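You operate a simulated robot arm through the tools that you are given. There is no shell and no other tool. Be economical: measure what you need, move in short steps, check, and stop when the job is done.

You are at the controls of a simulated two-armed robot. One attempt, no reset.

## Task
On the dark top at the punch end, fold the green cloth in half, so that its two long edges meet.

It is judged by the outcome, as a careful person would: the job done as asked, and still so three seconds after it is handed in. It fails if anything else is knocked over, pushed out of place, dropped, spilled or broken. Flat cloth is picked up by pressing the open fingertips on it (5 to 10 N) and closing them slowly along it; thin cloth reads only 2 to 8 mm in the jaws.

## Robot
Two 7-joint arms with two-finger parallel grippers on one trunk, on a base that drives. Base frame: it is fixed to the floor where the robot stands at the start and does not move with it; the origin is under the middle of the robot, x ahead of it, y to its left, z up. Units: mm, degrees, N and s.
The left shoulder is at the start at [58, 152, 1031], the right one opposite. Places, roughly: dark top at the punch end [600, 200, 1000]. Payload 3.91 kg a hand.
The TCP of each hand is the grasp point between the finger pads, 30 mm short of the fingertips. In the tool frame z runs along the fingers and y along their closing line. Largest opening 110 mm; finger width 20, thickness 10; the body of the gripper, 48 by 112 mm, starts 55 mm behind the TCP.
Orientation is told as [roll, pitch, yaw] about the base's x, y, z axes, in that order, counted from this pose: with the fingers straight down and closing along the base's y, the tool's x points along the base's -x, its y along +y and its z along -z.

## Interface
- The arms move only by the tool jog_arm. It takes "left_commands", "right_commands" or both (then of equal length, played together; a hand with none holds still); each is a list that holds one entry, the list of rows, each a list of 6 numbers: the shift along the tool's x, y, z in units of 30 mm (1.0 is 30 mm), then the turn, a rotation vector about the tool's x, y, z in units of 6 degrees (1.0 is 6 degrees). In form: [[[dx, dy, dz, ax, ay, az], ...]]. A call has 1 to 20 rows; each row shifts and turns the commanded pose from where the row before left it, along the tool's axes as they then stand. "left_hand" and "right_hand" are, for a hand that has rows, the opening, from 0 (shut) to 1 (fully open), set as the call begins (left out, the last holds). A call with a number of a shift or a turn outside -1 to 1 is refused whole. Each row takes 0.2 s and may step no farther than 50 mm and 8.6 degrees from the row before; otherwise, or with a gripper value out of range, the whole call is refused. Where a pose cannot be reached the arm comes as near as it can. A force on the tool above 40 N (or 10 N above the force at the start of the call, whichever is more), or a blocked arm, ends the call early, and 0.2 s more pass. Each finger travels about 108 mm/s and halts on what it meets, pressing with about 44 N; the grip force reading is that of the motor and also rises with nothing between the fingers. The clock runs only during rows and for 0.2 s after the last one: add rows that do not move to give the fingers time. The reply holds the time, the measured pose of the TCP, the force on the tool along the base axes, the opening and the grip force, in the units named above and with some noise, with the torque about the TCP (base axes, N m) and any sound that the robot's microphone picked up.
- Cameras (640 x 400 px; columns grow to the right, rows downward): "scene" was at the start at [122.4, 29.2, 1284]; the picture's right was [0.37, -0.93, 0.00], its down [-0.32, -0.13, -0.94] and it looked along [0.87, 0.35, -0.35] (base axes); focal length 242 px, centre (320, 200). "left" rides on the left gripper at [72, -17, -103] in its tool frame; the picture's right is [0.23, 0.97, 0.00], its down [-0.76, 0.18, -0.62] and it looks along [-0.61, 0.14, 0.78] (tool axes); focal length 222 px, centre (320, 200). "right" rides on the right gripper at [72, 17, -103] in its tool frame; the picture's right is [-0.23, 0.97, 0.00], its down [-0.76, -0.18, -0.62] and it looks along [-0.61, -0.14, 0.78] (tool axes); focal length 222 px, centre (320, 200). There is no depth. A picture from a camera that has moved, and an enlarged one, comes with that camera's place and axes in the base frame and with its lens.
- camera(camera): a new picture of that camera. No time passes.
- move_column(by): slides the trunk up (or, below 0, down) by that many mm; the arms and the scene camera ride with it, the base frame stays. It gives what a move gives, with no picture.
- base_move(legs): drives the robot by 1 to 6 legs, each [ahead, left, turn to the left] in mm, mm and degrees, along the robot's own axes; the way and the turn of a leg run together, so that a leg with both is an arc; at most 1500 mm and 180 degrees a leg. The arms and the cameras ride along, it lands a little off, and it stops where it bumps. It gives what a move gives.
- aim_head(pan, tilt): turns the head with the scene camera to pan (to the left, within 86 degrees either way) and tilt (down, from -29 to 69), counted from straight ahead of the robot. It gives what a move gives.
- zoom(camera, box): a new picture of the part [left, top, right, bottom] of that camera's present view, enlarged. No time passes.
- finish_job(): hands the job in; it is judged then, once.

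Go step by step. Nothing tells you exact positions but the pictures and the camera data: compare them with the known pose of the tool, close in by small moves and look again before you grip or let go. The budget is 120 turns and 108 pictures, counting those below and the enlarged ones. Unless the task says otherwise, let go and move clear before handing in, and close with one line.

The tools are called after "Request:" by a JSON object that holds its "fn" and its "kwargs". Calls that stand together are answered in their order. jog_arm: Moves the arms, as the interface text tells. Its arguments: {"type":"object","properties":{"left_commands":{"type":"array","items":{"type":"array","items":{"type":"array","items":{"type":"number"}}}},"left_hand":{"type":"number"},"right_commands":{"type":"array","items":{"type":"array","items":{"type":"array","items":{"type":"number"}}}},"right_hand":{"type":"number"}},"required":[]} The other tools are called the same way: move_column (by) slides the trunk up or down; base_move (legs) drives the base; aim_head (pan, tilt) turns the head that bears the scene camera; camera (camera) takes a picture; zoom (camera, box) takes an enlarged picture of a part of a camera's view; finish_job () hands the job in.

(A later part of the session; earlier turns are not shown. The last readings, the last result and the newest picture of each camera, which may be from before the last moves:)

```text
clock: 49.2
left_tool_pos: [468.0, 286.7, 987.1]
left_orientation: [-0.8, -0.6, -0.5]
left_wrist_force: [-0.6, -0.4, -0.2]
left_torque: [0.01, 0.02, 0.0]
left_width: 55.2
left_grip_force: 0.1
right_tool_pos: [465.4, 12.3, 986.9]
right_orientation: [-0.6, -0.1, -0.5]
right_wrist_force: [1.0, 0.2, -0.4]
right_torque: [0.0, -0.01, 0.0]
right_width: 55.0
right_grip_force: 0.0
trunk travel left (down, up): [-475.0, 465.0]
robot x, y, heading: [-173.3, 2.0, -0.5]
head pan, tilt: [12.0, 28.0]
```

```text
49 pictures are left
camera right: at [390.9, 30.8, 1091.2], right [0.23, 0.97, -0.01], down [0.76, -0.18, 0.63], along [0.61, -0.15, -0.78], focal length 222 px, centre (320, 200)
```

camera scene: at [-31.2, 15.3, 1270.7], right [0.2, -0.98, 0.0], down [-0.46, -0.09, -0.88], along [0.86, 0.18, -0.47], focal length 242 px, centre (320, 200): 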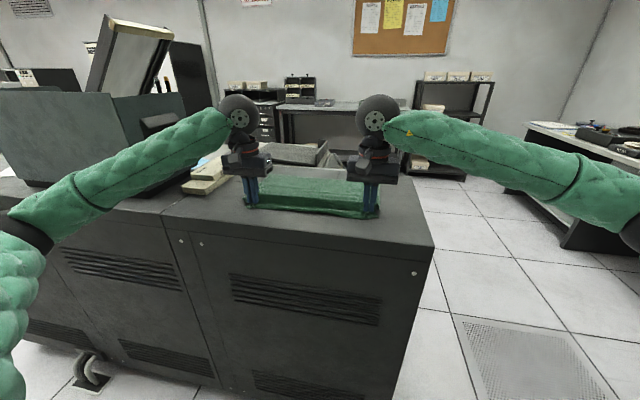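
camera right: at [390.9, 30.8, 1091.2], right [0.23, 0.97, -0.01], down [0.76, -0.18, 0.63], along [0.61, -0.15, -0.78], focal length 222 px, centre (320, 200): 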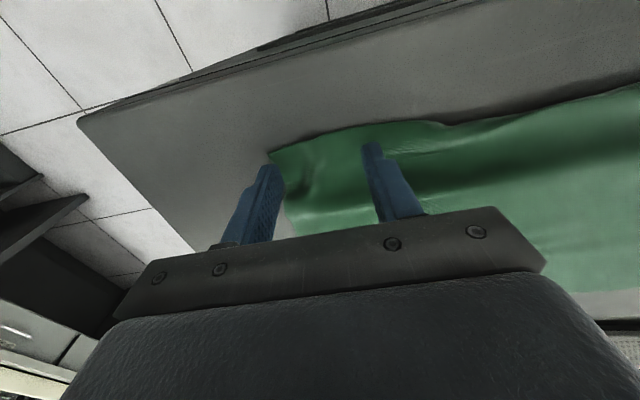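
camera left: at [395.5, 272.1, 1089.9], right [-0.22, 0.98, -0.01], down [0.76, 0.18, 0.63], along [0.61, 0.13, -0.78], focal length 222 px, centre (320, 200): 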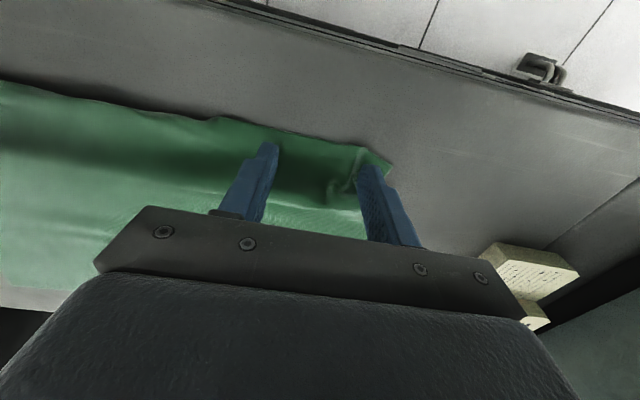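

Request:
{"fn": "jog_arm", "kwargs": {"left_commands": [[[0, 0, 0.13, 0, 0, 0], [0, 0, 0.06, 0, 0, 0], [0, 0, 0, 0, 0, 0]]], "right_commands": [[[0, 0, 0.13, 0, 0, 0], [0, 0, 0.06, 0, 0, 0], [0, 0, 0, 0, 0, 0]]]}}

Request:
{"fn": "jog_arm", "kwargs": {"left_commands": [[[0.2, 0.06, 0, 0, 0, 0], [0.2, 0.06, 0, 0, 0, 0], [0.2, 0.06, 0, 0, 0, 0], [0.2, 0.06, 0, 0, 0, 0], [0, 0, 0, 0, 0, 0]]], "right_commands": [[[0.2, -0.06, 0, 0, 0, 0], [0.2, -0.06, 0, 0, 0, 0], [0.2, -0.06, 0, 0, 0, 0], [0.2, -0.06, 0, 0, 0, 0], [0, 0, 0, 0, 0, 0]]]}}

Request:
{"fn": "zoom", "kwargs": {"camera": "scene", "box": [200, 130, 420, 268]}}

Request:
{"fn": "camera", "kwargs": {"camera": "right"}}

```text
clock: 50.0
left_tool_pos: [467.8, 288.7, 982.3]
left_orientation: [-0.7, -0.5, -0.4]
left_wrist_force: [0.5, -0.2, 0.6]
left_torque: [0.01, 0.0, 0.01]
left_width: 55.2
left_grip_force: 0.0
right_tool_pos: [463.8, 11.5, 982.1]
right_orientation: [-0.6, -0.2, -0.5]
right_wrist_force: [1.1, -0.5, 3.7]
right_torque: [0.09, 0.0, 0.0]
right_width: 54.8
right_grip_force: 0.0
trunk travel left (down, up): [-475.0, 465.0]
robot x, y, heading: [-166.0, 0.7, -0.6]
head pan, tilt: [12.0, 28.0]
```

```text
clock: 51.2
left_tool_pos: [443.5, 295.0, 982.8]
left_orientation: [-0.7, -0.4, -0.4]
left_wrist_force: [-0.2, -0.2, -0.2]
left_torque: [-0.01, 0.02, 0.0]
left_width: 55.0
left_grip_force: 0.1
right_tool_pos: [439.5, 4.3, 981.9]
right_orientation: [-0.6, -0.3, -0.5]
right_wrist_force: [1.5, -0.6, 12.2]
right_torque: [0.45, 0.05, -0.02]
right_width: 55.3
right_grip_force: 0.3
trunk travel left (down, up): [-475.0, 465.0]
robot x, y, heading: [-173.6, -7.0, -0.8]
head pan, tilt: [12.0, 28.0]
```

```text
2.90 times, centred on (310, 199) of scene
camera zoom: at [-31.7, 15.4, 1270.8], right [0.2, -0.98, 0.0], down [-0.46, -0.09, -0.88], along [0.87, 0.18, -0.47], focal length 700 px, centre (349, 203)
```

zoom: 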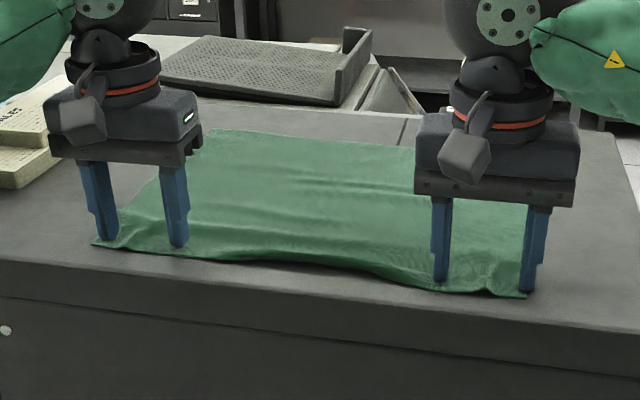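

```text
47 pictures are left
camera right: at [366.6, 23.6, 1085.5], right [0.23, 0.97, -0.01], down [0.76, -0.18, 0.63], along [0.61, -0.15, -0.78], focal length 222 px, centre (320, 200)
```

right: 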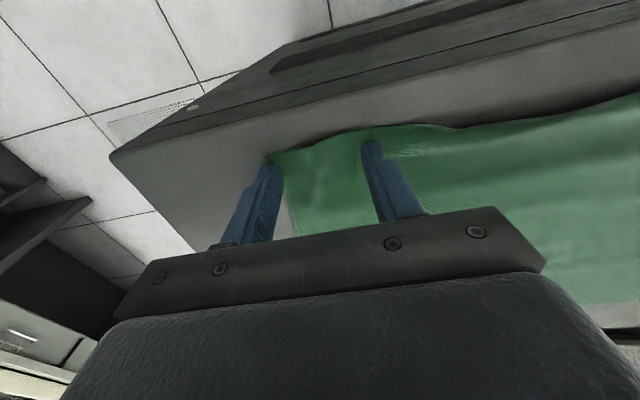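

The wave is flattened and the cloth lies open. This time I'll fold the far edge toward me: gripping it tilted back with a narrow bite lets the hands rotate through much more as they come over. Moving above the far corners.

Request:
{"fn": "jog_arm", "kwargs": {"left_commands": [[[0, 0, -1, 0, 0, 0], [0, 0, -1, 0, 0, 0], [-0.91, 0.063, 0, 0, 0, 0], [-0.91, 0.063, 0, 0, 0, 0], [-0.91, 0.063, 0, 0, 0, 0], [-0.91, 0.063, 0, 0, 0, 0], [-0.91, 0.063, 0, 0, 0, 0], [-0.91, 0.063, 0, 0, 0, 0], [-0.91, 0.063, 0, 0, 0, 0], [-0.91, 0.063, 0, 0, 0, 0], [-0.91, 0.063, 0, 0, 0, 0], [0, 0, 0, 0, 1, 0], [0, 0, 0, 0, 1, 0], [0, 0, 0, 0, 1, 0], [0, 0, 0, 0, 1, 0], [0, 0, 0, 0, 0, 0]]], "right_commands": [[[0, 0, -1, 0, 0, 0], [0, 0, -1, 0, 0, 0], [-0.96, -0.026, 0, 0, 0, 0], [-0.96, -0.026, 0, 0, 0, 0], [-0.96, -0.026, 0, 0, 0, 0], [-0.96, -0.026, 0, 0, 0, 0], [-0.96, -0.026, 0, 0, 0, 0], [-0.96, -0.026, 0, 0, 0, 0], [-0.96, -0.026, 0, 0, 0, 0], [-0.96, -0.026, 0, 0, 0, 0], [-0.96, -0.026, 0, 0, 0, 0], [0, 0, 0, 0, 1, 0], [0, 0, 0, 0, 1, 0], [0, 0, 0, 0, 1, 0], [0, 0, 0, 0, 1, 0], [0, 0, 0, 0, 0, 0]]]}}

Request:
{"fn": "camera", "kwargs": {"camera": "left"}}

Request:
{"fn": "camera", "kwargs": {"camera": "right"}}

```text
clock: 54.6
left_tool_pos: [689.8, 311.3, 1045.1]
left_orientation: [-0.9, 23.6, -0.8]
left_wrist_force: [0.5, 0.1, -0.6]
left_torque: [-0.02, 0.0, -0.01]
left_width: 54.9
left_grip_force: 0.0
right_tool_pos: [699.2, -4.4, 1041.5]
right_orientation: [-0.8, 23.9, -0.7]
right_wrist_force: [-1.5, 0.3, -0.1]
right_torque: [0.01, 0.01, -0.01]
right_width: 55.3
right_grip_force: 0.0
trunk travel left (down, up): [-475.0, 465.0]
robot x, y, heading: [-169.6, -1.5, -0.5]
head pan, tilt: [12.0, 28.0]
```

```text
46 pictures are left
camera left: at [665.8, 296.4, 1167.8], right [-0.2, 0.98, 0.08], down [0.95, 0.17, 0.26], along [0.24, 0.13, -0.96], focal length 222 px, centre (320, 200)
```

left: 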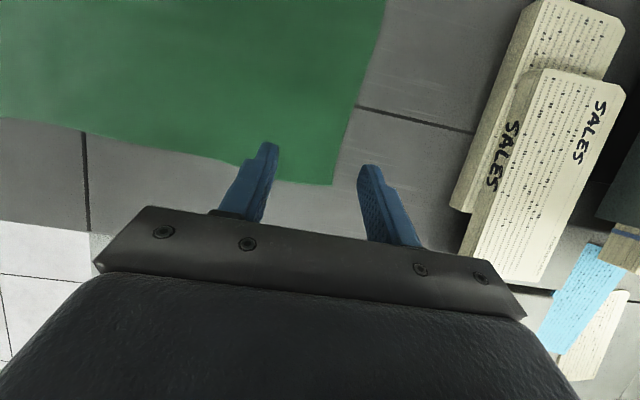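

```text
45 pictures are left
camera right: at [674.0, 16.1, 1166.3], right [0.22, 0.97, -0.1], down [0.95, -0.18, 0.26], along [0.24, -0.15, -0.96], focal length 222 px, centre (320, 200)
```

right: 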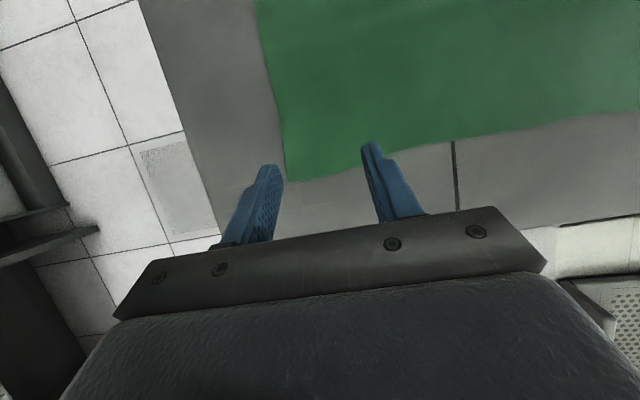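

Far corners read [702, 335] and [704, -45]. Narrowing the fingers and descending to just inside that edge.

Request:
{"fn": "jog_arm", "kwargs": {"left_commands": [[[-0.3, -0.043, 0.51, 0, 0, 0], [-0.3, -0.043, 0.51, 0, 0, 0], [-0.3, -0.043, 0.51, 0, 0, 0], [0, 0, 0, 0, 0, 0]]], "right_commands": [[[-0.217, -0.14, 0.513, 0, 0, 0], [-0.217, -0.14, 0.513, 0, 0, 0], [-0.217, -0.14, 0.513, 0, 0, 0], [0, 0, 0, 0, 0, 0]]], "left_hand": 0.28, "right_hand": 0.28}}

Request:
{"fn": "zoom", "kwargs": {"camera": "left", "box": [200, 90, 440, 240]}}

Request:
{"fn": "zoom", "kwargs": {"camera": "right", "box": [200, 90, 440, 240]}}

```text
clock: 55.6
left_tool_pos: [695.6, 307.9, 991.9]
left_orientation: [-0.8, 23.4, -0.8]
left_wrist_force: [0.2, 0.6, -0.2]
left_torque: [0.0, 0.0, 0.02]
left_width: 30.8
left_grip_force: 0.2
right_tool_pos: [699.9, -16.3, 993.1]
right_orientation: [-0.7, 23.7, -0.7]
right_wrist_force: [-0.3, -0.1, 0.9]
right_torque: [0.0, -0.01, 0.01]
right_width: 30.9
right_grip_force: 0.0
trunk travel left (down, up): [-475.0, 465.0]
robot x, y, heading: [-171.3, 1.8, -0.3]
head pan, tilt: [12.0, 28.0]
```

```text
2.67 times, centred on (320, 165) of left
camera zoom: at [670.5, 291.7, 1115.7], right [-0.2, 0.98, 0.08], down [0.95, 0.17, 0.27], along [0.25, 0.13, -0.96], focal length 592 px, centre (320, 293)
```

zoom: 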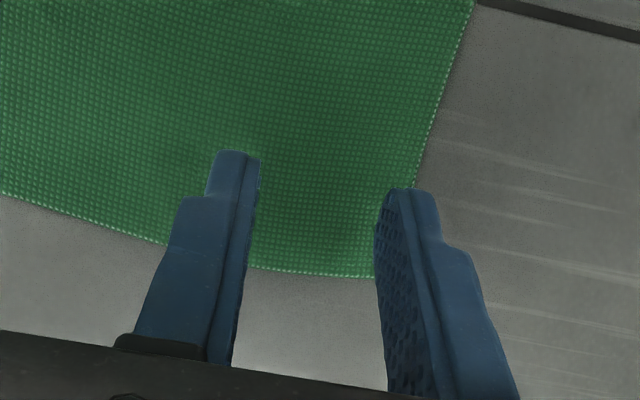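

```text
2.67 times, centred on (320, 165) of right
camera zoom: at [673.7, 3.1, 1116.9], right [0.22, 0.97, -0.1], down [0.95, -0.18, 0.27], along [0.24, -0.15, -0.96], focal length 592 px, centre (320, 293)
```

zoom: 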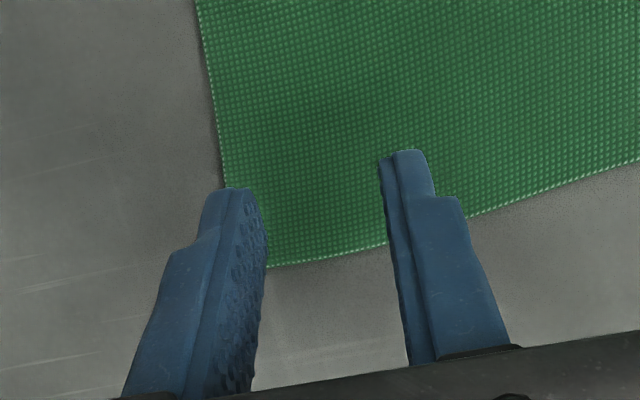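

Edge lines sit at x≈706 on both sides; shifting for a 6 mm bite and coming down to near contact.

Request:
{"fn": "jog_arm", "kwargs": {"left_commands": [[[-0.17, -0.05, 0.052, 0, 0, 0], [-0.17, -0.05, 0.053, 0, 0, 0], [0, 0, 0, 0, 0, 0]]], "right_commands": [[[-0.1, 0, 0.1, 0, 0, 0], [-0.1, 0, 0.1, 0, 0, 0], [0, 0, 0, 0, 0, 0]]]}}

Request:
{"fn": "jog_arm", "kwargs": {"left_commands": [[[-0.027, 0, 0.06, 0, 0, 0], [-0.014, 0, 0.03, 0, 0, 0], [0, 0, 0, 0, 0, 0]]], "right_commands": [[[-0.027, 0, 0.06, 0, 0, 0], [-0.014, 0, 0.03, 0, 0, 0], [0, 0, 0, 0, 0, 0]]]}}

```text
clock: 56.4
left_tool_pos: [705.2, 304.2, 983.9]
left_orientation: [-0.8, 23.6, -0.7]
left_wrist_force: [-0.6, 0.1, -1.2]
left_torque: [-0.03, 0.01, 0.02]
left_width: 30.7
left_grip_force: 0.1
right_tool_pos: [702.2, -16.5, 983.1]
right_orientation: [-0.6, 23.9, -0.6]
right_wrist_force: [0.2, -0.2, 0.0]
right_torque: [0.05, -0.03, -0.02]
right_width: 31.0
right_grip_force: 0.0
trunk travel left (down, up): [-475.0, 465.0]
robot x, y, heading: [-170.9, -0.4, -0.6]
head pan, tilt: [12.0, 28.0]
```

```text
clock: 57.2
left_tool_pos: [704.0, 304.2, 981.8]
left_orientation: [-0.7, 23.4, -0.7]
left_wrist_force: [1.3, 0.7, 5.4]
left_torque: [0.11, 0.01, 0.0]
left_width: 31.1
left_grip_force: 0.1
right_tool_pos: [701.3, -16.3, 984.4]
right_orientation: [-0.6, 23.7, -0.7]
right_wrist_force: [3.0, -0.2, 13.1]
right_torque: [0.22, -0.01, -0.06]
right_width: 30.8
right_grip_force: 0.3
trunk travel left (down, up): [-475.0, 465.0]
robot x, y, heading: [-171.4, -0.7, -0.7]
head pan, tilt: [12.0, 28.0]
```

Contact at 5 N and 13 N; easing the right and closing slowly.

Request:
{"fn": "jog_arm", "kwargs": {"left_commands": [[[0, 0, 0.005, 0, 0, 0]]], "right_commands": [[[0.008, 0, -0.016, 0, 0, 0]]], "left_hand": 0.23, "right_hand": 0.23}}

Request:
{"fn": "jog_arm", "kwargs": {"left_commands": [[[0, 0, 0, 0, 0, 0]]], "right_commands": [[[0, 0, 0, 0, 0, 0]]], "left_hand": 0.18, "right_hand": 0.18}}

Request:
{"fn": "zoom", "kwargs": {"camera": "left", "box": [200, 90, 440, 240]}}

Request:
{"fn": "zoom", "kwargs": {"camera": "right", "box": [200, 90, 440, 240]}}

```text
clock: 57.6
left_tool_pos: [703.2, 303.6, 983.1]
left_orientation: [-0.9, 23.5, -0.9]
left_wrist_force: [1.4, -0.1, 5.9]
left_torque: [0.06, -0.03, -0.02]
left_width: 24.4
left_grip_force: 0.1
right_tool_pos: [699.7, -17.0, 982.6]
right_orientation: [-0.6, 23.7, -0.7]
right_wrist_force: [0.5, -0.1, 11.7]
right_torque: [0.13, 0.02, -0.02]
right_width: 25.0
right_grip_force: 0.0
trunk travel left (down, up): [-475.0, 465.0]
robot x, y, heading: [-171.0, -0.6, -0.7]
head pan, tilt: [12.0, 28.0]
```

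```text
clock: 58.0
left_tool_pos: [702.6, 304.3, 982.5]
left_orientation: [-0.8, 23.5, -0.8]
left_wrist_force: [0.9, -0.7, 7.2]
left_torque: [0.05, 0.02, 0.03]
left_width: 19.7
left_grip_force: 0.1
right_tool_pos: [700.0, -17.9, 984.1]
right_orientation: [-0.7, 23.6, -0.7]
right_wrist_force: [-0.7, -0.4, 10.7]
right_torque: [0.13, 0.04, 0.03]
right_width: 19.4
right_grip_force: 0.1
trunk travel left (down, up): [-475.0, 465.0]
robot x, y, heading: [-175.8, -3.1, -0.6]
head pan, tilt: [12.0, 28.0]
```

```text
2.67 times, centred on (320, 165) of left
camera zoom: at [678.3, 288.1, 1106.5], right [-0.2, 0.98, 0.08], down [0.95, 0.17, 0.27], along [0.25, 0.13, -0.96], focal length 592 px, centre (320, 293)
```

zoom: 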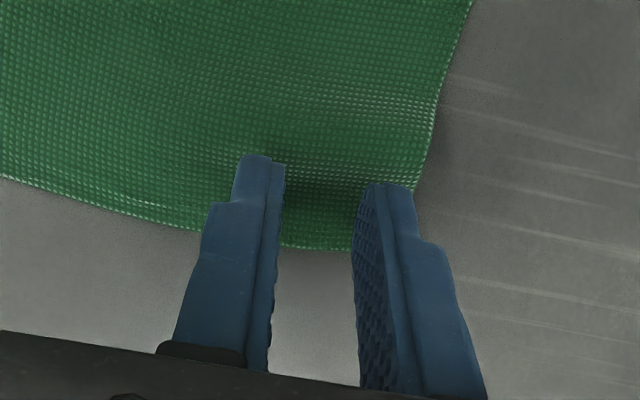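

```text
2.67 times, centred on (320, 165) of right
camera zoom: at [675.2, 1.8, 1107.3], right [0.22, 0.97, -0.1], down [0.95, -0.18, 0.27], along [0.24, -0.15, -0.96], focal length 592 px, centre (320, 293)
```

zoom: 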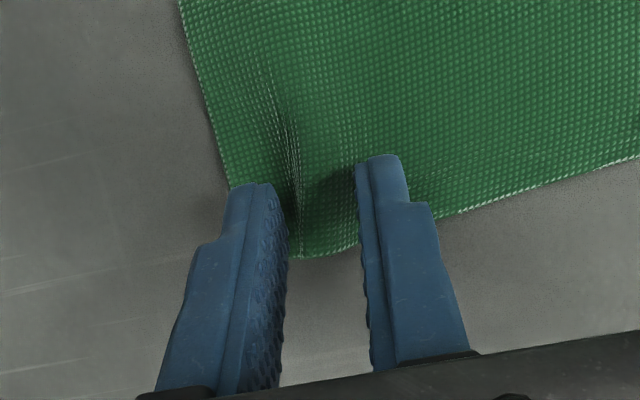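

Ridges are forming at the very edge. Continuing to close.

Request:
{"fn": "jog_arm", "kwargs": {"left_commands": [[[0, 0, 0, 0, 0, 0]]], "right_commands": [[[0, 0, 0, 0, 0, 0]]], "left_hand": 0.13, "right_hand": 0.13}}

Request:
{"fn": "jog_arm", "kwargs": {"left_commands": [[[0, 0, 0, 0, 0, 0]]], "right_commands": [[[0, 0, 0, 0, 0, 0]]], "left_hand": 0.08, "right_hand": 0.08}}

Request:
{"fn": "jog_arm", "kwargs": {"left_commands": [[[0, 0, 0, 0, 0, 0]]], "right_commands": [[[0, 0, 0, 0, 0, 0]]], "left_hand": 0.04, "right_hand": 0.04}}

Request:
{"fn": "jog_arm", "kwargs": {"left_commands": [[[0, 0, 0, 0, 0, 0], [0, 0, 0, 0, 0, 0]]], "right_commands": [[[0, 0, 0, 0, 0, 0], [0, 0, 0, 0, 0, 0]]], "left_hand": 0, "right_hand": 0}}

Request:
{"fn": "jog_arm", "kwargs": {"left_commands": [[[0.1, 0, -0.22, 0, 0, 0], [0.2, 0, -0.3, 0, 0, 0], [0.3, 0, -0.3, 0, 0, 0], [0.3, 0, -0.3, 0, 0, 0], [0, 0, 0, 0, 0, 0]]], "right_commands": [[[0.1, 0, -0.22, 0, 0, 0], [0.2, 0, -0.3, 0, 0, 0], [0.3, 0, -0.3, 0, 0, 0], [0.3, 0, -0.3, 0, 0, 0], [0, 0, 0, 0, 0, 0]]]}}

Request:
{"fn": "camera", "kwargs": {"camera": "left"}}

Request:
{"fn": "camera", "kwargs": {"camera": "right"}}

```text
clock: 58.4
left_tool_pos: [702.2, 304.0, 983.0]
left_orientation: [-0.8, 23.5, -0.7]
left_wrist_force: [0.0, -1.1, 7.6]
left_torque: [-0.02, 0.03, 0.0]
left_width: 14.6
left_grip_force: 0.0
right_tool_pos: [699.7, -17.8, 982.2]
right_orientation: [-0.5, 23.7, -0.7]
right_wrist_force: [-1.4, 0.4, 9.8]
right_torque: [0.08, 0.05, 0.0]
right_width: 14.6
right_grip_force: 0.3
trunk travel left (down, up): [-475.0, 465.0]
robot x, y, heading: [-170.5, -1.5, -0.3]
head pan, tilt: [12.0, 28.0]
```

```text
clock: 58.8
left_tool_pos: [703.0, 303.7, 982.3]
left_orientation: [-0.7, 23.5, -0.8]
left_wrist_force: [-0.1, -4.8, 8.4]
left_torque: [-0.1, 0.03, -0.01]
left_width: 9.3
left_grip_force: 2.2
right_tool_pos: [700.3, -16.8, 981.9]
right_orientation: [-0.6, 23.7, -0.6]
right_wrist_force: [-0.4, 4.4, 10.9]
right_torque: [0.15, 0.03, -0.03]
right_width: 6.3
right_grip_force: 4.3
trunk travel left (down, up): [-475.0, 465.0]
robot x, y, heading: [-172.2, 2.9, -0.6]
head pan, tilt: [12.0, 28.0]
```

```text
clock: 59.2
left_tool_pos: [701.6, 303.0, 981.6]
left_orientation: [-0.9, 23.4, -0.8]
left_wrist_force: [0.3, -4.6, 7.0]
left_torque: [-0.12, 0.03, 0.0]
left_width: 6.2
left_grip_force: 2.1
right_tool_pos: [700.4, -17.2, 983.1]
right_orientation: [-0.6, 23.6, -0.8]
right_wrist_force: [-0.2, 4.9, 9.4]
right_torque: [0.18, -0.02, -0.02]
right_width: 7.2
right_grip_force: 2.1
trunk travel left (down, up): [-475.0, 465.0]
robot x, y, heading: [-167.8, 0.8, -0.6]
head pan, tilt: [12.0, 28.0]
```

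```text
clock: 59.8
left_tool_pos: [702.1, 302.6, 982.1]
left_orientation: [-0.9, 23.5, -0.8]
left_wrist_force: [-0.7, -9.7, 8.1]
left_torque: [-0.32, -0.01, 0.07]
left_width: 1.9
left_grip_force: 41.9
right_tool_pos: [700.5, -16.0, 982.5]
right_orientation: [-0.6, 23.8, -0.7]
right_wrist_force: [0.5, 10.7, 8.6]
right_torque: [0.38, 0.04, -0.1]
right_width: 1.9
right_grip_force: 41.8
trunk travel left (down, up): [-475.0, 465.0]
robot x, y, heading: [-171.3, -3.9, -0.4]
head pan, tilt: [12.0, 28.0]
```

```text
clock: 61.0
left_tool_pos: [692.5, 304.0, 1023.5]
left_orientation: [-0.8, 23.6, -0.9]
left_wrist_force: [-0.4, -12.0, 0.6]
left_torque: [-0.38, 0.04, 0.09]
left_width: 1.4
left_grip_force: 41.6
right_tool_pos: [690.5, -17.7, 1022.6]
right_orientation: [-0.8, 23.8, -0.7]
right_wrist_force: [0.2, 11.5, 0.0]
right_torque: [0.37, -0.02, -0.07]
right_width: 2.0
right_grip_force: 42.2
trunk travel left (down, up): [-475.0, 465.0]
robot x, y, heading: [-173.1, -1.6, -0.5]
head pan, tilt: [12.0, 28.0]
```

```text
40 pictures are left
camera left: at [668.8, 289.0, 1147.3], right [-0.2, 0.98, 0.08], down [0.95, 0.17, 0.26], along [0.24, 0.13, -0.96], focal length 222 px, centre (320, 200)
```

left: 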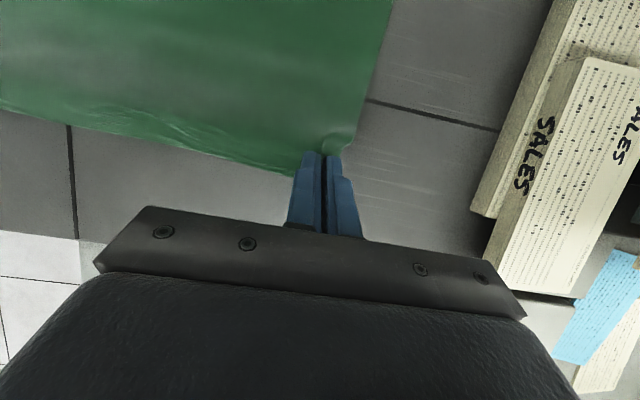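

```text
39 pictures are left
camera right: at [665.3, 1.8, 1148.0], right [0.22, 0.97, -0.1], down [0.95, -0.18, 0.26], along [0.24, -0.15, -0.96], focal length 222 px, centre (320, 200)
```

right: 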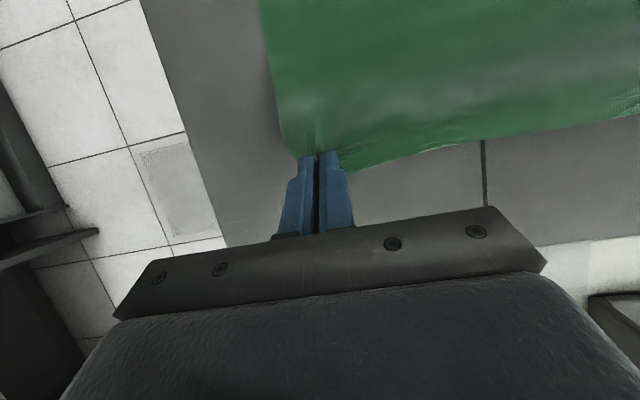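

Both hands hold the far edge right at its rim. Now arcing it up and toward me while rotating the hands upright.

Request:
{"fn": "jog_arm", "kwargs": {"left_commands": [[[0.5, -0.03, -0.4, 0, -0.7, 0], [0.7, -0.03, -0.35, 0, -0.8, 0], [0.7, 0, -0.3, 0, -0.8, 0], [0.7, 0, -0.2, 0, -0.8, 0], [0.8, 0, -0.1, 0, -0.8, 0], [0, 0, 0, 0, 0, 0]]], "right_commands": [[[0.5, 0.03, -0.4, 0, -0.7, 0], [0.7, 0.03, -0.35, 0, -0.8, 0], [0.7, 0, -0.3, 0, -0.8, 0], [0.7, 0, -0.2, 0, -0.8, 0], [0.8, 0, -0.1, 0, -0.8, 0], [0, 0, 0, 0, 0, 0]]]}}

Request:
{"fn": "camera", "kwargs": {"camera": "scene"}}

```text
clock: 62.4
left_tool_pos: [607.3, 304.1, 1084.6]
left_orientation: [-0.7, 0.1, -0.4]
left_wrist_force: [-0.4, -8.1, -0.5]
left_torque: [-0.22, 0.02, -0.03]
left_width: 1.9
left_grip_force: 42.1
right_tool_pos: [605.6, -13.7, 1087.6]
right_orientation: [-0.5, 0.4, -0.4]
right_wrist_force: [0.1, 8.0, 0.0]
right_torque: [0.24, 0.03, 0.07]
right_width: 1.9
right_grip_force: 42.2
trunk travel left (down, up): [-475.0, 465.0]
robot x, y, heading: [-173.0, -1.5, -0.4]
head pan, tilt: [12.0, 28.0]
```

```text
38 pictures are left
camera scene: at [-29.8, 15.3, 1270.4], right [0.2, -0.98, 0.0], down [-0.46, -0.09, -0.88], along [0.86, 0.18, -0.47], focal length 242 px, centre (320, 200)
```

scene: 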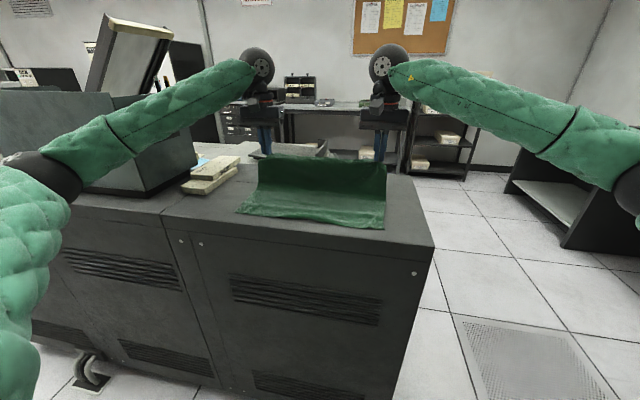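

The sheet stands up cleanly. Driving back 110 mm continues the fold and gives the arms room near the front edge.

Request:
{"fn": "base_move", "kwargs": {"legs": [[-110, 0, 0.4]]}}

Request:
{"fn": "camera", "kwargs": {"camera": "scene"}}

```text
clock: 63.6
left_tool_pos: [493.1, 309.9, 1086.0]
left_orientation: [-0.7, 0.0, -0.1]
left_wrist_force: [0.4, -7.6, -0.6]
left_torque: [-0.25, -0.01, -0.04]
left_width: 1.6
left_grip_force: 42.2
right_tool_pos: [492.4, -7.4, 1087.9]
right_orientation: [-0.6, 0.3, -0.1]
right_wrist_force: [-1.0, 7.5, 1.1]
right_torque: [0.21, -0.02, 0.01]
right_width: 2.0
right_grip_force: 41.5
trunk travel left (down, up): [-475.0, 465.0]
robot x, y, heading: [-279.7, 3.6, 0.0]
head pan, tilt: [12.0, 28.0]
```

```text
37 pictures are left
camera scene: at [-143.3, 17.1, 1270.8], right [0.21, -0.98, 0.0], down [-0.46, -0.1, -0.88], along [0.86, 0.18, -0.47], focal length 242 px, centre (320, 200)
```

scene: 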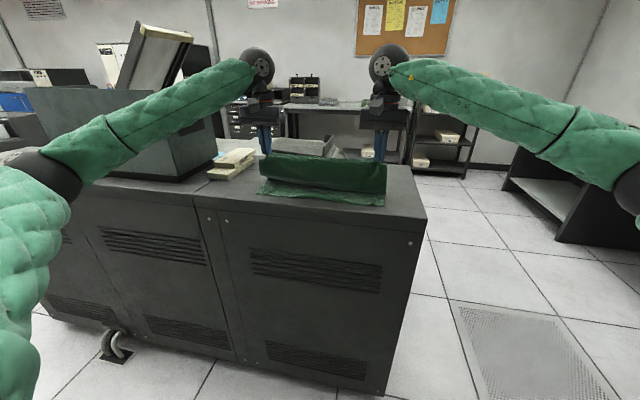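

Clear. Now tilting the fingers forward-pointing in stages.

Request:
{"fn": "jog_arm", "kwargs": {"left_commands": [[[0.1, 0, 0, 0, -1, 0], [0.1, 0, 0, 0, -1, 0], [0.1, 0, 0, 0, -1, 0], [0.1, 0, 0, 0, -1, 0], [0.1, 0, 0, 0, -1, 0], [0.1, 0, 0, 0, -1, 0], [0, 0, 0, 0, 0, 0]]], "right_commands": [[[0.1, 0, 0, 0, -1, 0], [0.1, 0, 0, 0, -1, 0], [0.1, 0, 0, 0, -1, 0], [0.1, 0, 0, 0, -1, 0], [0.1, 0, 0, 0, -1, 0], [0.1, 0, 0, 0, -1, 0], [0, 0, 0, 0, 0, 0]]]}}

Request:
{"fn": "camera", "kwargs": {"camera": "scene"}}

Request:
{"fn": "camera", "kwargs": {"camera": "right"}}

```text
clock: 65.2
left_tool_pos: [478.6, 309.7, 1081.1]
left_orientation: [-0.9, -35.8, 0.6]
left_wrist_force: [0.2, -8.1, -0.1]
left_torque: [-0.17, 0.04, -0.19]
left_width: 1.8
left_grip_force: 41.3
right_tool_pos: [476.7, -5.8, 1083.9]
right_orientation: [-0.7, -35.8, 0.5]
right_wrist_force: [0.5, 7.2, -1.0]
right_torque: [0.19, -0.01, 0.2]
right_width: 2.1
right_grip_force: 42.1
trunk travel left (down, up): [-475.0, 465.0]
robot x, y, heading: [-281.5, 0.5, -0.1]
head pan, tilt: [12.0, 28.0]
```

```text
36 pictures are left
camera scene: at [-141.5, 16.8, 1270.6], right [0.21, -0.98, 0.0], down [-0.46, -0.1, -0.88], along [0.86, 0.18, -0.47], focal length 242 px, centre (320, 200)
```

scene: 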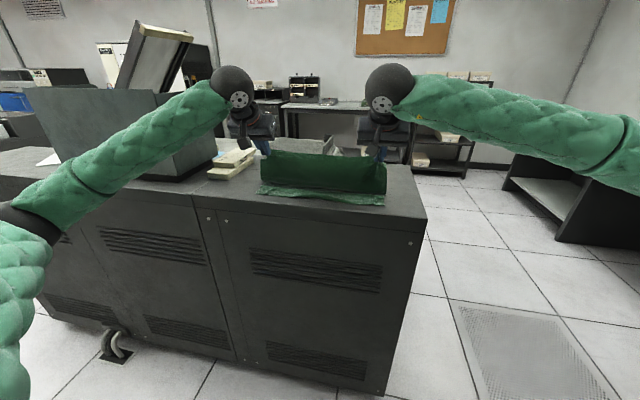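

```text
35 pictures are left
camera right: at [357.0, 10.9, 1125.8], right [0.19, 0.97, 0.12], down [0.26, -0.17, 0.95], along [0.95, -0.15, -0.28], focal length 222 px, centre (320, 200)
```

right: 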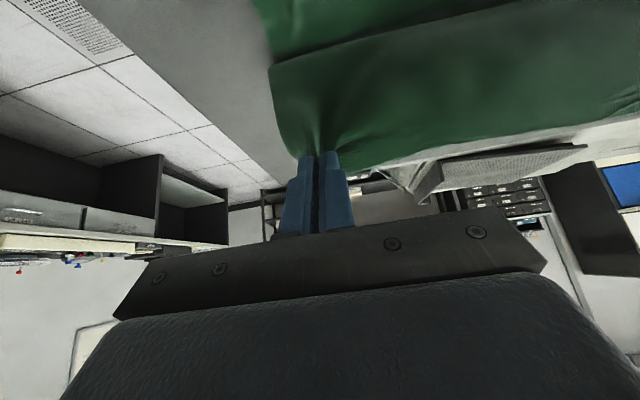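

Now the held edge points up with the sheet hanging below, exactly what I wanted. Zooming to fix the near edge's position before laying down.

Request:
{"fn": "zoom", "kwargs": {"camera": "scene", "box": [240, 140, 400, 240]}}

```text
4.00 times, centred on (320, 190) of scene
camera zoom: at [-141.5, 16.8, 1270.6], right [0.21, -0.98, 0.0], down [-0.46, -0.1, -0.88], along [0.86, 0.18, -0.47], focal length 967 px, centre (320, 240)
```

zoom: 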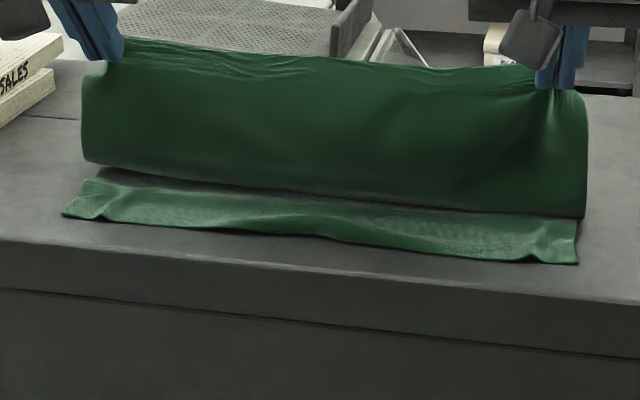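

Near edge reads x≈441 (left) to 446 (right). Tilting further to about −66° and then easing down toward it, leaving the last bit for a check.

Request:
{"fn": "jog_arm", "kwargs": {"left_commands": [[[0, 0, 0, 0, -1, 0], [0, 0, 0, 0, -1, 0], [0, 0, 0, 0, -1, 0], [0, 0, 0, 0, -1, 0], [0, 0, 0, 0, -1, 0], [0, 0, 0, 0, 0, 0]]], "right_commands": [[[0, 0, 0, 0, -1, 0], [0, 0, 0, 0, -1, 0], [0, 0, 0, 0, -1, 0], [0, 0, 0, 0, -1, 0], [0, 0, 0, 0, -1, 0], [0, 0, 0, 0, 0, 0]]]}}

Request:
{"fn": "camera", "kwargs": {"camera": "scene"}}

```text
clock: 66.6
left_tool_pos: [477.6, 309.4, 1081.8]
left_orientation: [-1.8, -65.9, 1.6]
left_wrist_force: [-1.0, -6.9, 1.0]
left_torque: [-0.09, 0.02, -0.26]
left_width: 1.6
left_grip_force: 42.2
right_tool_pos: [477.0, -5.9, 1084.5]
right_orientation: [-1.4, -65.6, 1.3]
right_wrist_force: [-0.1, 8.1, -0.3]
right_torque: [0.04, 0.02, 0.24]
right_width: 1.7
right_grip_force: 42.3
trunk travel left (down, up): [-475.0, 465.0]
robot x, y, heading: [-281.9, -3.2, -0.3]
head pan, tilt: [12.0, 28.0]
```

```text
33 pictures are left
camera scene: at [-141.9, 16.8, 1270.7], right [0.21, -0.98, 0.0], down [-0.46, -0.1, -0.88], along [0.86, 0.18, -0.47], focal length 242 px, centre (320, 200)
```

scene: 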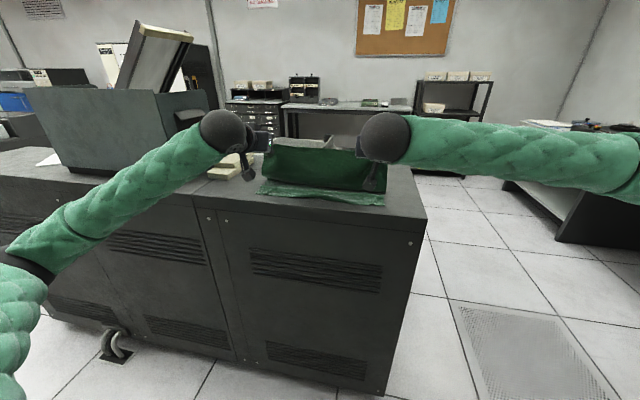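

Tilt achieved. Lowering toward the near edge.

Request:
{"fn": "jog_arm", "kwargs": {"left_commands": [[[0.59, -0.04, -0.1, 0, 0, 0], [0.59, -0.04, -0.1, 0, 0, 0], [0.59, -0.04, -0.1, 0, 0, 0], [0.59, -0.04, -0.1, 0, 0, 0], [0, 0, 0, 0, 0, 0]]], "right_commands": [[[0.6, -0.04, -0.1, 0, 0, 0], [0.6, -0.04, -0.1, 0, 0, 0], [0.6, -0.04, -0.1, 0, 0, 0], [0.6, -0.04, -0.1, 0, 0, 0], [0, 0, 0, 0, 0, 0]]]}}

Request:
{"fn": "zoom", "kwargs": {"camera": "scene", "box": [220, 130, 412, 250]}}

```text
clock: 67.8
left_tool_pos: [437.9, 303.2, 1020.6]
left_orientation: [-1.8, -65.8, 1.7]
left_wrist_force: [-0.6, -5.1, -0.3]
left_torque: [-0.02, -0.03, -0.22]
left_width: 1.9
left_grip_force: 42.1
right_tool_pos: [436.8, -12.3, 1021.7]
right_orientation: [-1.4, -65.6, 1.3]
right_wrist_force: [0.0, 6.0, 0.6]
right_torque: [0.03, 0.0, 0.16]
right_width: 2.0
right_grip_force: 42.3
trunk travel left (down, up): [-475.0, 465.0]
robot x, y, heading: [-284.7, -1.1, -0.3]
head pan, tilt: [12.0, 28.0]
```

```text
3.33 times, centred on (316, 190) of scene
camera zoom: at [-141.9, 16.9, 1270.7], right [0.21, -0.98, 0.0], down [-0.46, -0.1, -0.88], along [0.86, 0.18, -0.47], focal length 806 px, centre (333, 233)
```

zoom: 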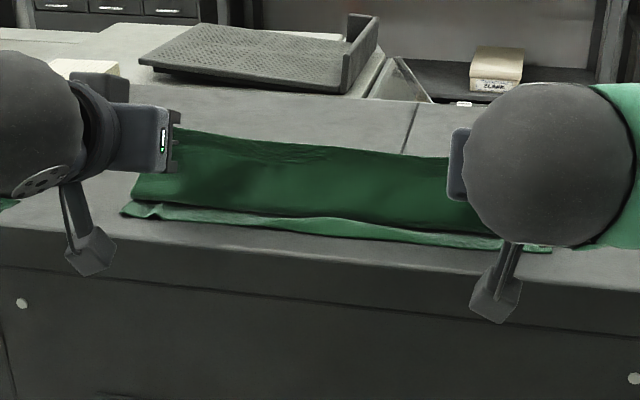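

Request:
{"fn": "jog_arm", "kwargs": {"left_commands": [[[0.35, 0, -0.008, 0, 0, 0], [0.35, 0, -0.008, 0, 0, 0], [0.35, 0, -0.008, 0, 0, 0], [0.35, 0, -0.008, 0, 0, 0], [0, 0, 0, 0, 0, 0]]], "right_commands": [[[0.34, 0, 0.04, 0, 0, 0], [0.34, 0, 0.04, 0, 0, 0], [0.34, 0, 0.04, 0, 0, 0], [0.34, 0, 0.04, 0, 0, 0], [0, 0, 0, 0, 0, 0]]]}}

Request:
{"fn": "zoom", "kwargs": {"camera": "scene", "box": [220, 130, 412, 250]}}

Request:
{"fn": "camera", "kwargs": {"camera": "left"}}

```text
clock: 69.0
left_tool_pos: [420.5, 303.6, 983.3]
left_orientation: [-1.8, -65.9, 1.6]
left_wrist_force: [-0.7, -6.9, 0.0]
left_torque: [-0.03, 0.02, -0.22]
left_width: 1.9
left_grip_force: 41.6
right_tool_pos: [424.5, -12.9, 981.7]
right_orientation: [-1.3, -65.6, 1.3]
right_wrist_force: [0.7, 7.2, 0.7]
right_torque: [0.03, 0.02, 0.19]
right_width: 2.0
right_grip_force: 41.5
trunk travel left (down, up): [-475.0, 465.0]
robot x, y, heading: [-283.6, -0.7, 0.1]
head pan, tilt: [12.0, 28.0]
```

```text
3.33 times, centred on (316, 190) of scene
camera zoom: at [-141.9, 16.9, 1270.7], right [0.21, -0.98, 0.0], down [-0.46, -0.1, -0.88], along [0.86, 0.18, -0.47], focal length 806 px, centre (333, 233)
```

zoom: 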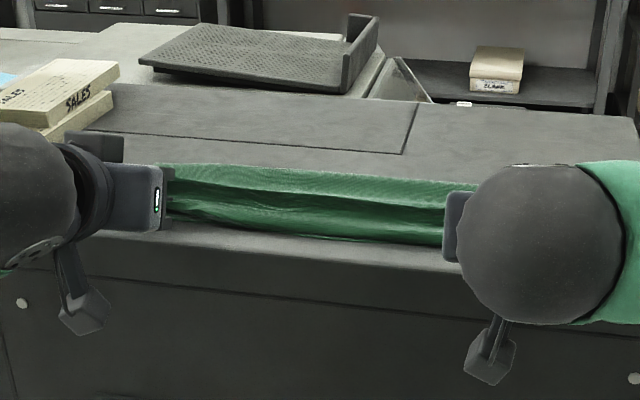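

```text
30 pictures are left
camera left: at [296.3, 286.8, 958.8], right [-0.09, 0.97, -0.22], down [-0.26, 0.19, 0.95], along [0.96, 0.14, 0.23], focal length 222 px, centre (320, 200)
```

left: 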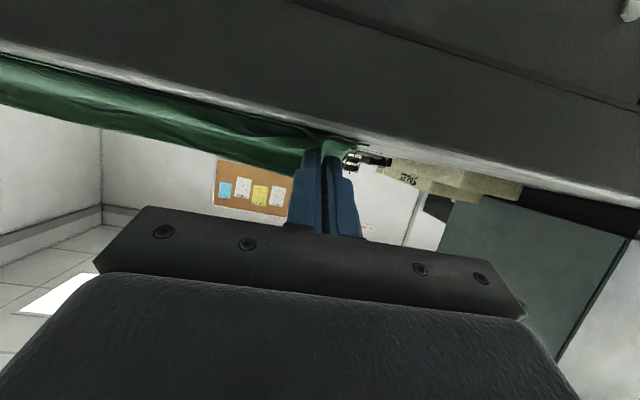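

The edge is held just above the near edge. Releasing gently and drawing the fingers straight back out.

Request:
{"fn": "jog_arm", "kwargs": {"left_commands": [[[0, 0, 0, 0, 0, 0], [0, 0, 0, 0, 0, 0], [0, 0, 0, 0, 0, 0], [0, 0, -0.2, 0, 0, 0], [0, 0, -0.4, 0, 0, 0], [0, 0, -0.6, 0, 0, 0], [0, 0, -0.8, 0, 0, 0], [0, 0, -0.8, 0, 0, 0], [0, 0, 0, 0, 0, 0]]], "right_commands": [[[0, 0, 0, 0, 0, 0], [0, 0, 0, 0, 0, 0], [0, 0, 0, 0, 0, 0], [0, 0, -0.2, 0, 0, 0], [0, 0, -0.4, 0, 0, 0], [0, 0, -0.6, 0, 0, 0], [0, 0, -0.8, 0, 0, 0], [0, 0, -0.8, 0, 0, 0], [0, 0, 0, 0, 0, 0]]], "left_hand": 0.25, "right_hand": 0.25}}

Request:
{"fn": "zoom", "kwargs": {"camera": "scene", "box": [220, 130, 412, 250]}}

```text
clock: 71.0
left_tool_pos: [347.3, 303.8, 1019.5]
left_orientation: [-2.0, -65.8, 1.7]
left_wrist_force: [-0.7, 0.0, 1.3]
left_torque: [0.01, 0.01, 0.0]
left_width: 27.5
left_grip_force: 0.0
left hand out of reach, approached as far as the arm can: row 8
right_tool_pos: [346.3, -14.5, 1017.4]
right_orientation: [-1.4, -65.6, 1.2]
right_wrist_force: [0.3, 0.3, -0.5]
right_torque: [-0.02, -0.05, 0.03]
right_width: 27.5
right_grip_force: 0.0
trunk travel left (down, up): [-475.0, 465.0]
robot x, y, heading: [-284.7, -1.1, 0.0]
head pan, tilt: [12.0, 28.0]
```

```text
3.33 times, centred on (316, 190) of scene
camera zoom: at [-141.5, 17.0, 1270.6], right [0.21, -0.98, 0.0], down [-0.46, -0.1, -0.88], along [0.86, 0.18, -0.47], focal length 806 px, centre (333, 233)
```

zoom: 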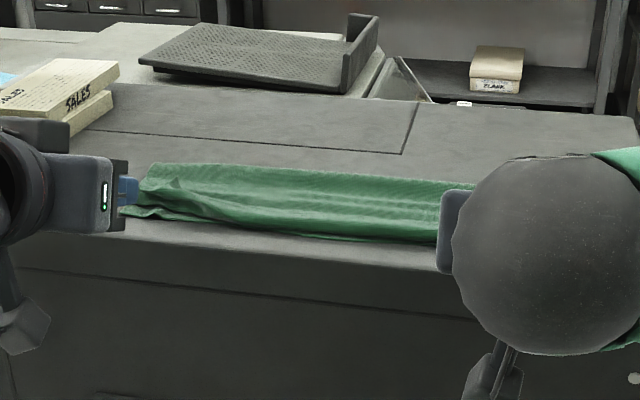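

Released and clear. Raising the hands and turning them down again so the wrist cameras can inspect.

Request:
{"fn": "jog_arm", "kwargs": {"left_commands": [[[-0.68, 0, -0.3, 0, 0, 0], [-0.68, 0, -0.3, 0, 0, 0], [-0.68, 0, -0.3, 0, 0, 0], [-0.68, 0, -0.3, 0, 0, 0], [-0.5, 0, 0, 0, 1, 0], [-0.5, 0, 0, 0, 1, 0], [0, 0, 0, 0, 1, 0], [0, 0, 0, 0, 1, 0], [0, 0, 0, 0, 1, 0], [0, 0, 0, 0, 1, 0], [0, 0, 0, 0, 1, 0], [0, 0, 0, 0, 1, 0], [0, 0, 0, 0, 0, 0]]], "right_commands": [[[-0.68, 0, -0.3, 0, 0, 0], [-0.68, 0, -0.3, 0, 0, 0], [-0.68, 0, -0.3, 0, 0, 0], [-0.68, 0, -0.3, 0, 0, 0], [-0.5, 0, 0, 0, 1, 0], [-0.5, 0, 0, 0, 1, 0], [0, 0, 0, 0, 1, 0], [0, 0, 0, 0, 1, 0], [0, 0, 0, 0, 1, 0], [0, 0, 0, 0, 1, 0], [0, 0, 0, 0, 1, 0], [0, 0, 0, 0, 1, 0], [0, 0, 0, 0, 0, 0]]]}}

Request:
{"fn": "camera", "kwargs": {"camera": "left"}}

Request:
{"fn": "camera", "kwargs": {"camera": "right"}}

Request:
{"fn": "zoom", "kwargs": {"camera": "scene", "box": [240, 140, 400, 240]}}

```text
clock: 73.8
left_tool_pos: [359.6, 307.4, 1134.0]
left_orientation: [-0.8, -17.8, 0.1]
left_wrist_force: [-0.4, 0.7, 0.7]
left_torque: [0.01, 0.01, 0.0]
left_width: 27.5
left_grip_force: 0.0
right_tool_pos: [361.0, -10.8, 1133.7]
right_orientation: [-0.6, -17.6, 0.2]
right_wrist_force: [-0.2, -0.1, -0.1]
right_torque: [-0.05, 0.0, -0.02]
right_width: 27.7
right_grip_force: 0.1
trunk travel left (down, up): [-475.0, 465.0]
robot x, y, heading: [-282.2, 1.8, -0.1]
head pan, tilt: [12.0, 28.0]
```

```text
28 pictures are left
camera left: at [260.2, 291.1, 1210.5], right [-0.22, 0.97, -0.08], down [0.53, 0.19, 0.82], along [0.82, 0.13, -0.56], focal length 222 px, centre (320, 200)
```

left: 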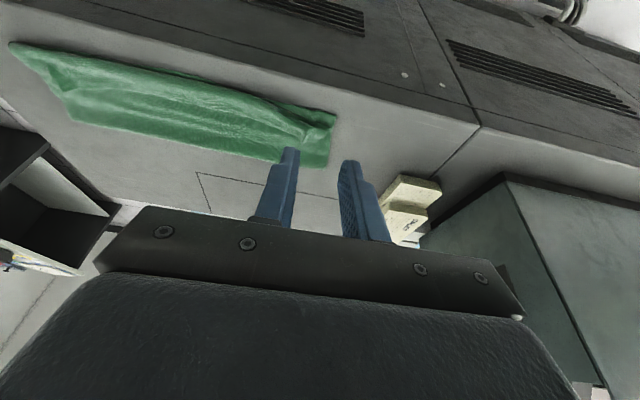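

```text
27 pictures are left
camera right: at [260.9, 8.0, 1211.2], right [0.22, 0.97, 0.06], down [0.54, -0.17, 0.83], along [0.81, -0.15, -0.56], focal length 222 px, centre (320, 200)
```

right: 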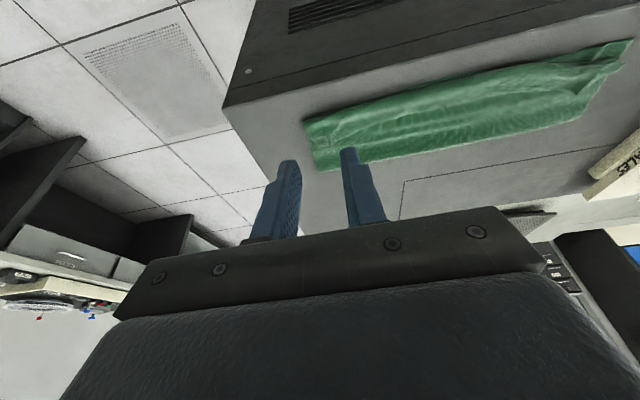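

```text
4.00 times, centred on (320, 190) of scene
camera zoom: at [-142.0, 17.1, 1270.7], right [0.21, -0.98, 0.0], down [-0.46, -0.1, -0.88], along [0.86, 0.18, -0.47], focal length 967 px, centre (320, 240)
```

zoom: 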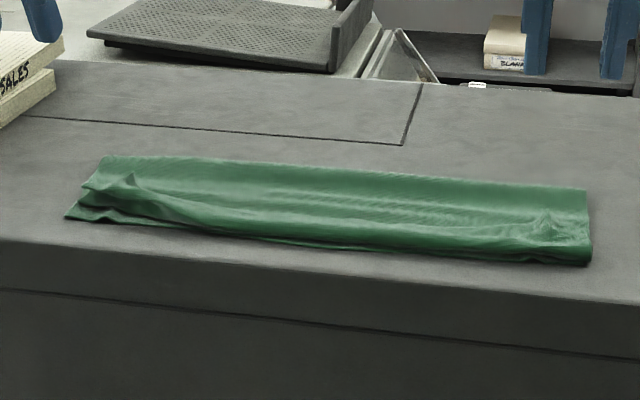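

The cloth is folded in half with the edges nearly together; the left end is a bit puckered. Zooming to inspect both ends.

Request:
{"fn": "zoom", "kwargs": {"camera": "left", "box": [180, 60, 372, 180]}}

Request:
{"fn": "zoom", "kwargs": {"camera": "right", "box": [280, 60, 472, 180]}}

```text
3.33 times, centred on (276, 120) of left
camera zoom: at [260.2, 291.1, 1210.5], right [-0.22, 0.97, -0.08], down [0.53, 0.19, 0.82], along [0.82, 0.13, -0.56], focal length 740 px, centre (467, 467)
```

zoom: 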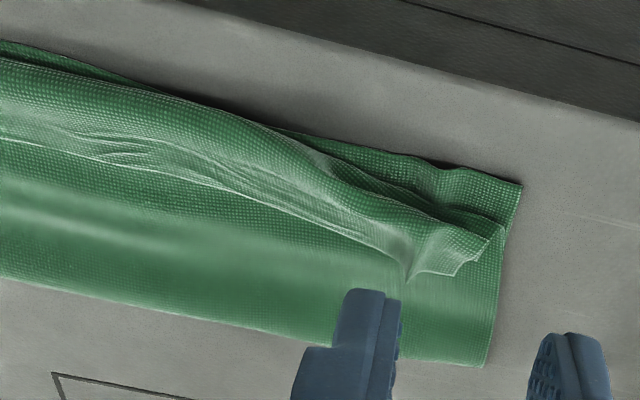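

```text
3.33 times, centred on (376, 120) of right
camera zoom: at [260.9, 8.0, 1211.2], right [0.22, 0.97, 0.06], down [0.54, -0.17, 0.83], along [0.81, -0.15, -0.56], focal length 740 px, centre (133, 467)
```

zoom: 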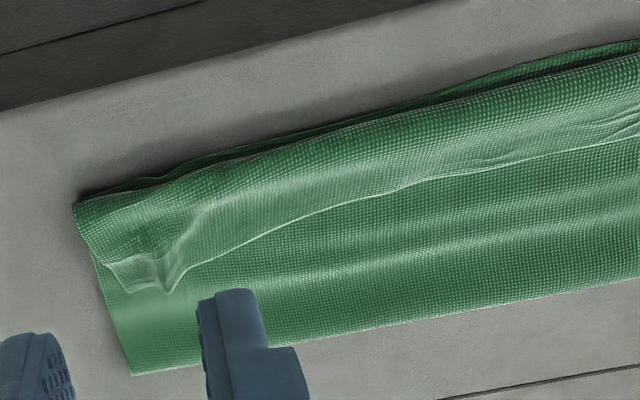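

The zoom shows the free edge (bright line) is still turned back about 30 mm on top, because the sheet had slack and the fold line formed too near me (x≈543 instead of ≈576). The puckers standing at both ends are easy to pinch, so I'll re-grip there, lift the sheet taut over the true midline and lay it without slack.

Request:
{"fn": "jog_arm", "kwargs": {"left_commands": [[[0, 0, 0, 0, 1, 0], [0, 0, 0, 0, 1, 0], [0, 0, 0, 0, 1, 0], [0, 0, 0, 0, 1, 0], [0, 0, 0, 0, 1, 0], [-0.757, -0.083, 0.572, 0, 0, 0], [-0.757, -0.083, 0.572, 0, 0, 0], [-0.757, -0.083, 0.572, 0, 0, 0], [-0.757, -0.083, 0.572, 0, 0, 0], [-0.757, -0.083, 0.572, 0, 0, 0], [-0.757, -0.083, 0.572, 0, 0, 0], [0, 0, 0, 0, 0, 0]]], "right_commands": [[[0, 0, 0, 0, 1, 0], [0, 0, 0, 0, 1, 0], [0, 0, 0, 0, 1, 0], [0, 0, 0, 0, 1, 0], [0, 0, 0, 0, 1, 0], [-0.757, 0, 0.572, 0, 0, 0], [-0.757, 0, 0.572, 0, 0, 0], [-0.757, 0, 0.572, 0, 0, 0], [-0.757, 0, 0.572, 0, 0, 0], [-0.757, 0, 0.572, 0, 0, 0], [-0.757, 0, 0.572, 0, 0, 0], [0, 0, 0, 0, 0, 0]]], "left_hand": 0.28, "right_hand": 0.28}}

Request:
{"fn": "zoom", "kwargs": {"camera": "left", "box": [160, 60, 416, 220]}}

Request:
{"fn": "zoom", "kwargs": {"camera": "right", "box": [224, 60, 480, 220]}}

```text
clock: 76.4
left_tool_pos: [471.2, 289.5, 1006.1]
left_orientation: [-0.8, 12.1, -0.2]
left_wrist_force: [-0.3, 0.2, 0.3]
left_torque: [0.02, 0.01, -0.02]
left_width: 30.9
left_grip_force: 0.1
right_tool_pos: [470.8, -11.9, 1005.1]
right_orientation: [-0.6, 12.3, -0.2]
right_wrist_force: [-0.4, 0.2, 0.1]
right_torque: [-0.02, 0.01, -0.03]
right_width: 30.6
right_grip_force: 0.1
trunk travel left (down, up): [-475.0, 465.0]
robot x, y, heading: [-281.2, -0.9, -0.3]
head pan, tilt: [12.0, 28.0]
```

```text
2.50 times, centred on (288, 140) of left
camera zoom: at [423.5, 274.7, 1122.0], right [-0.22, 0.97, 0.03], down [0.88, 0.18, 0.45], along [0.43, 0.13, -0.89], focal length 555 px, centre (400, 350)
```

zoom: 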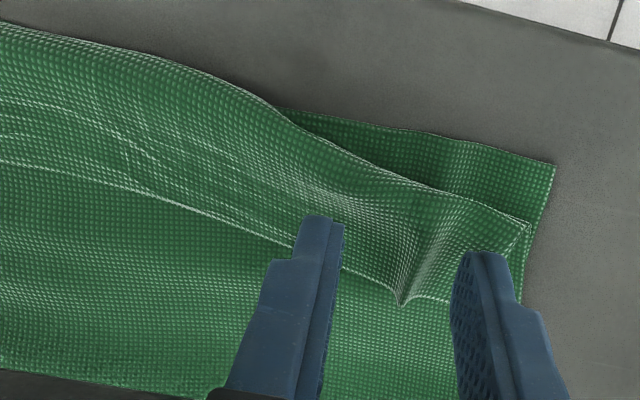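

```text
2.50 times, centred on (352, 140) of right
camera zoom: at [422.0, 6.4, 1121.4], right [0.22, 0.97, -0.06], down [0.88, -0.17, 0.45], along [0.43, -0.15, -0.89], focal length 555 px, centre (240, 350)
```

zoom: 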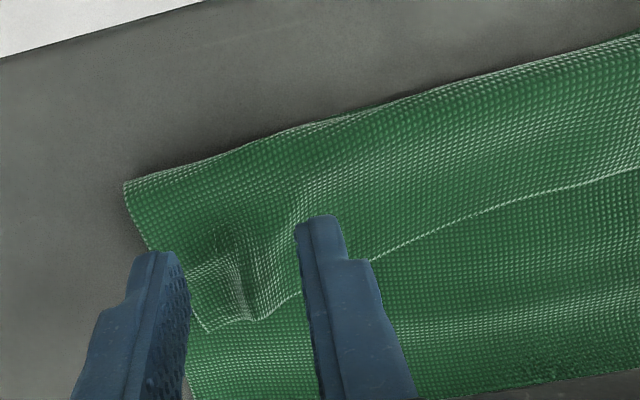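

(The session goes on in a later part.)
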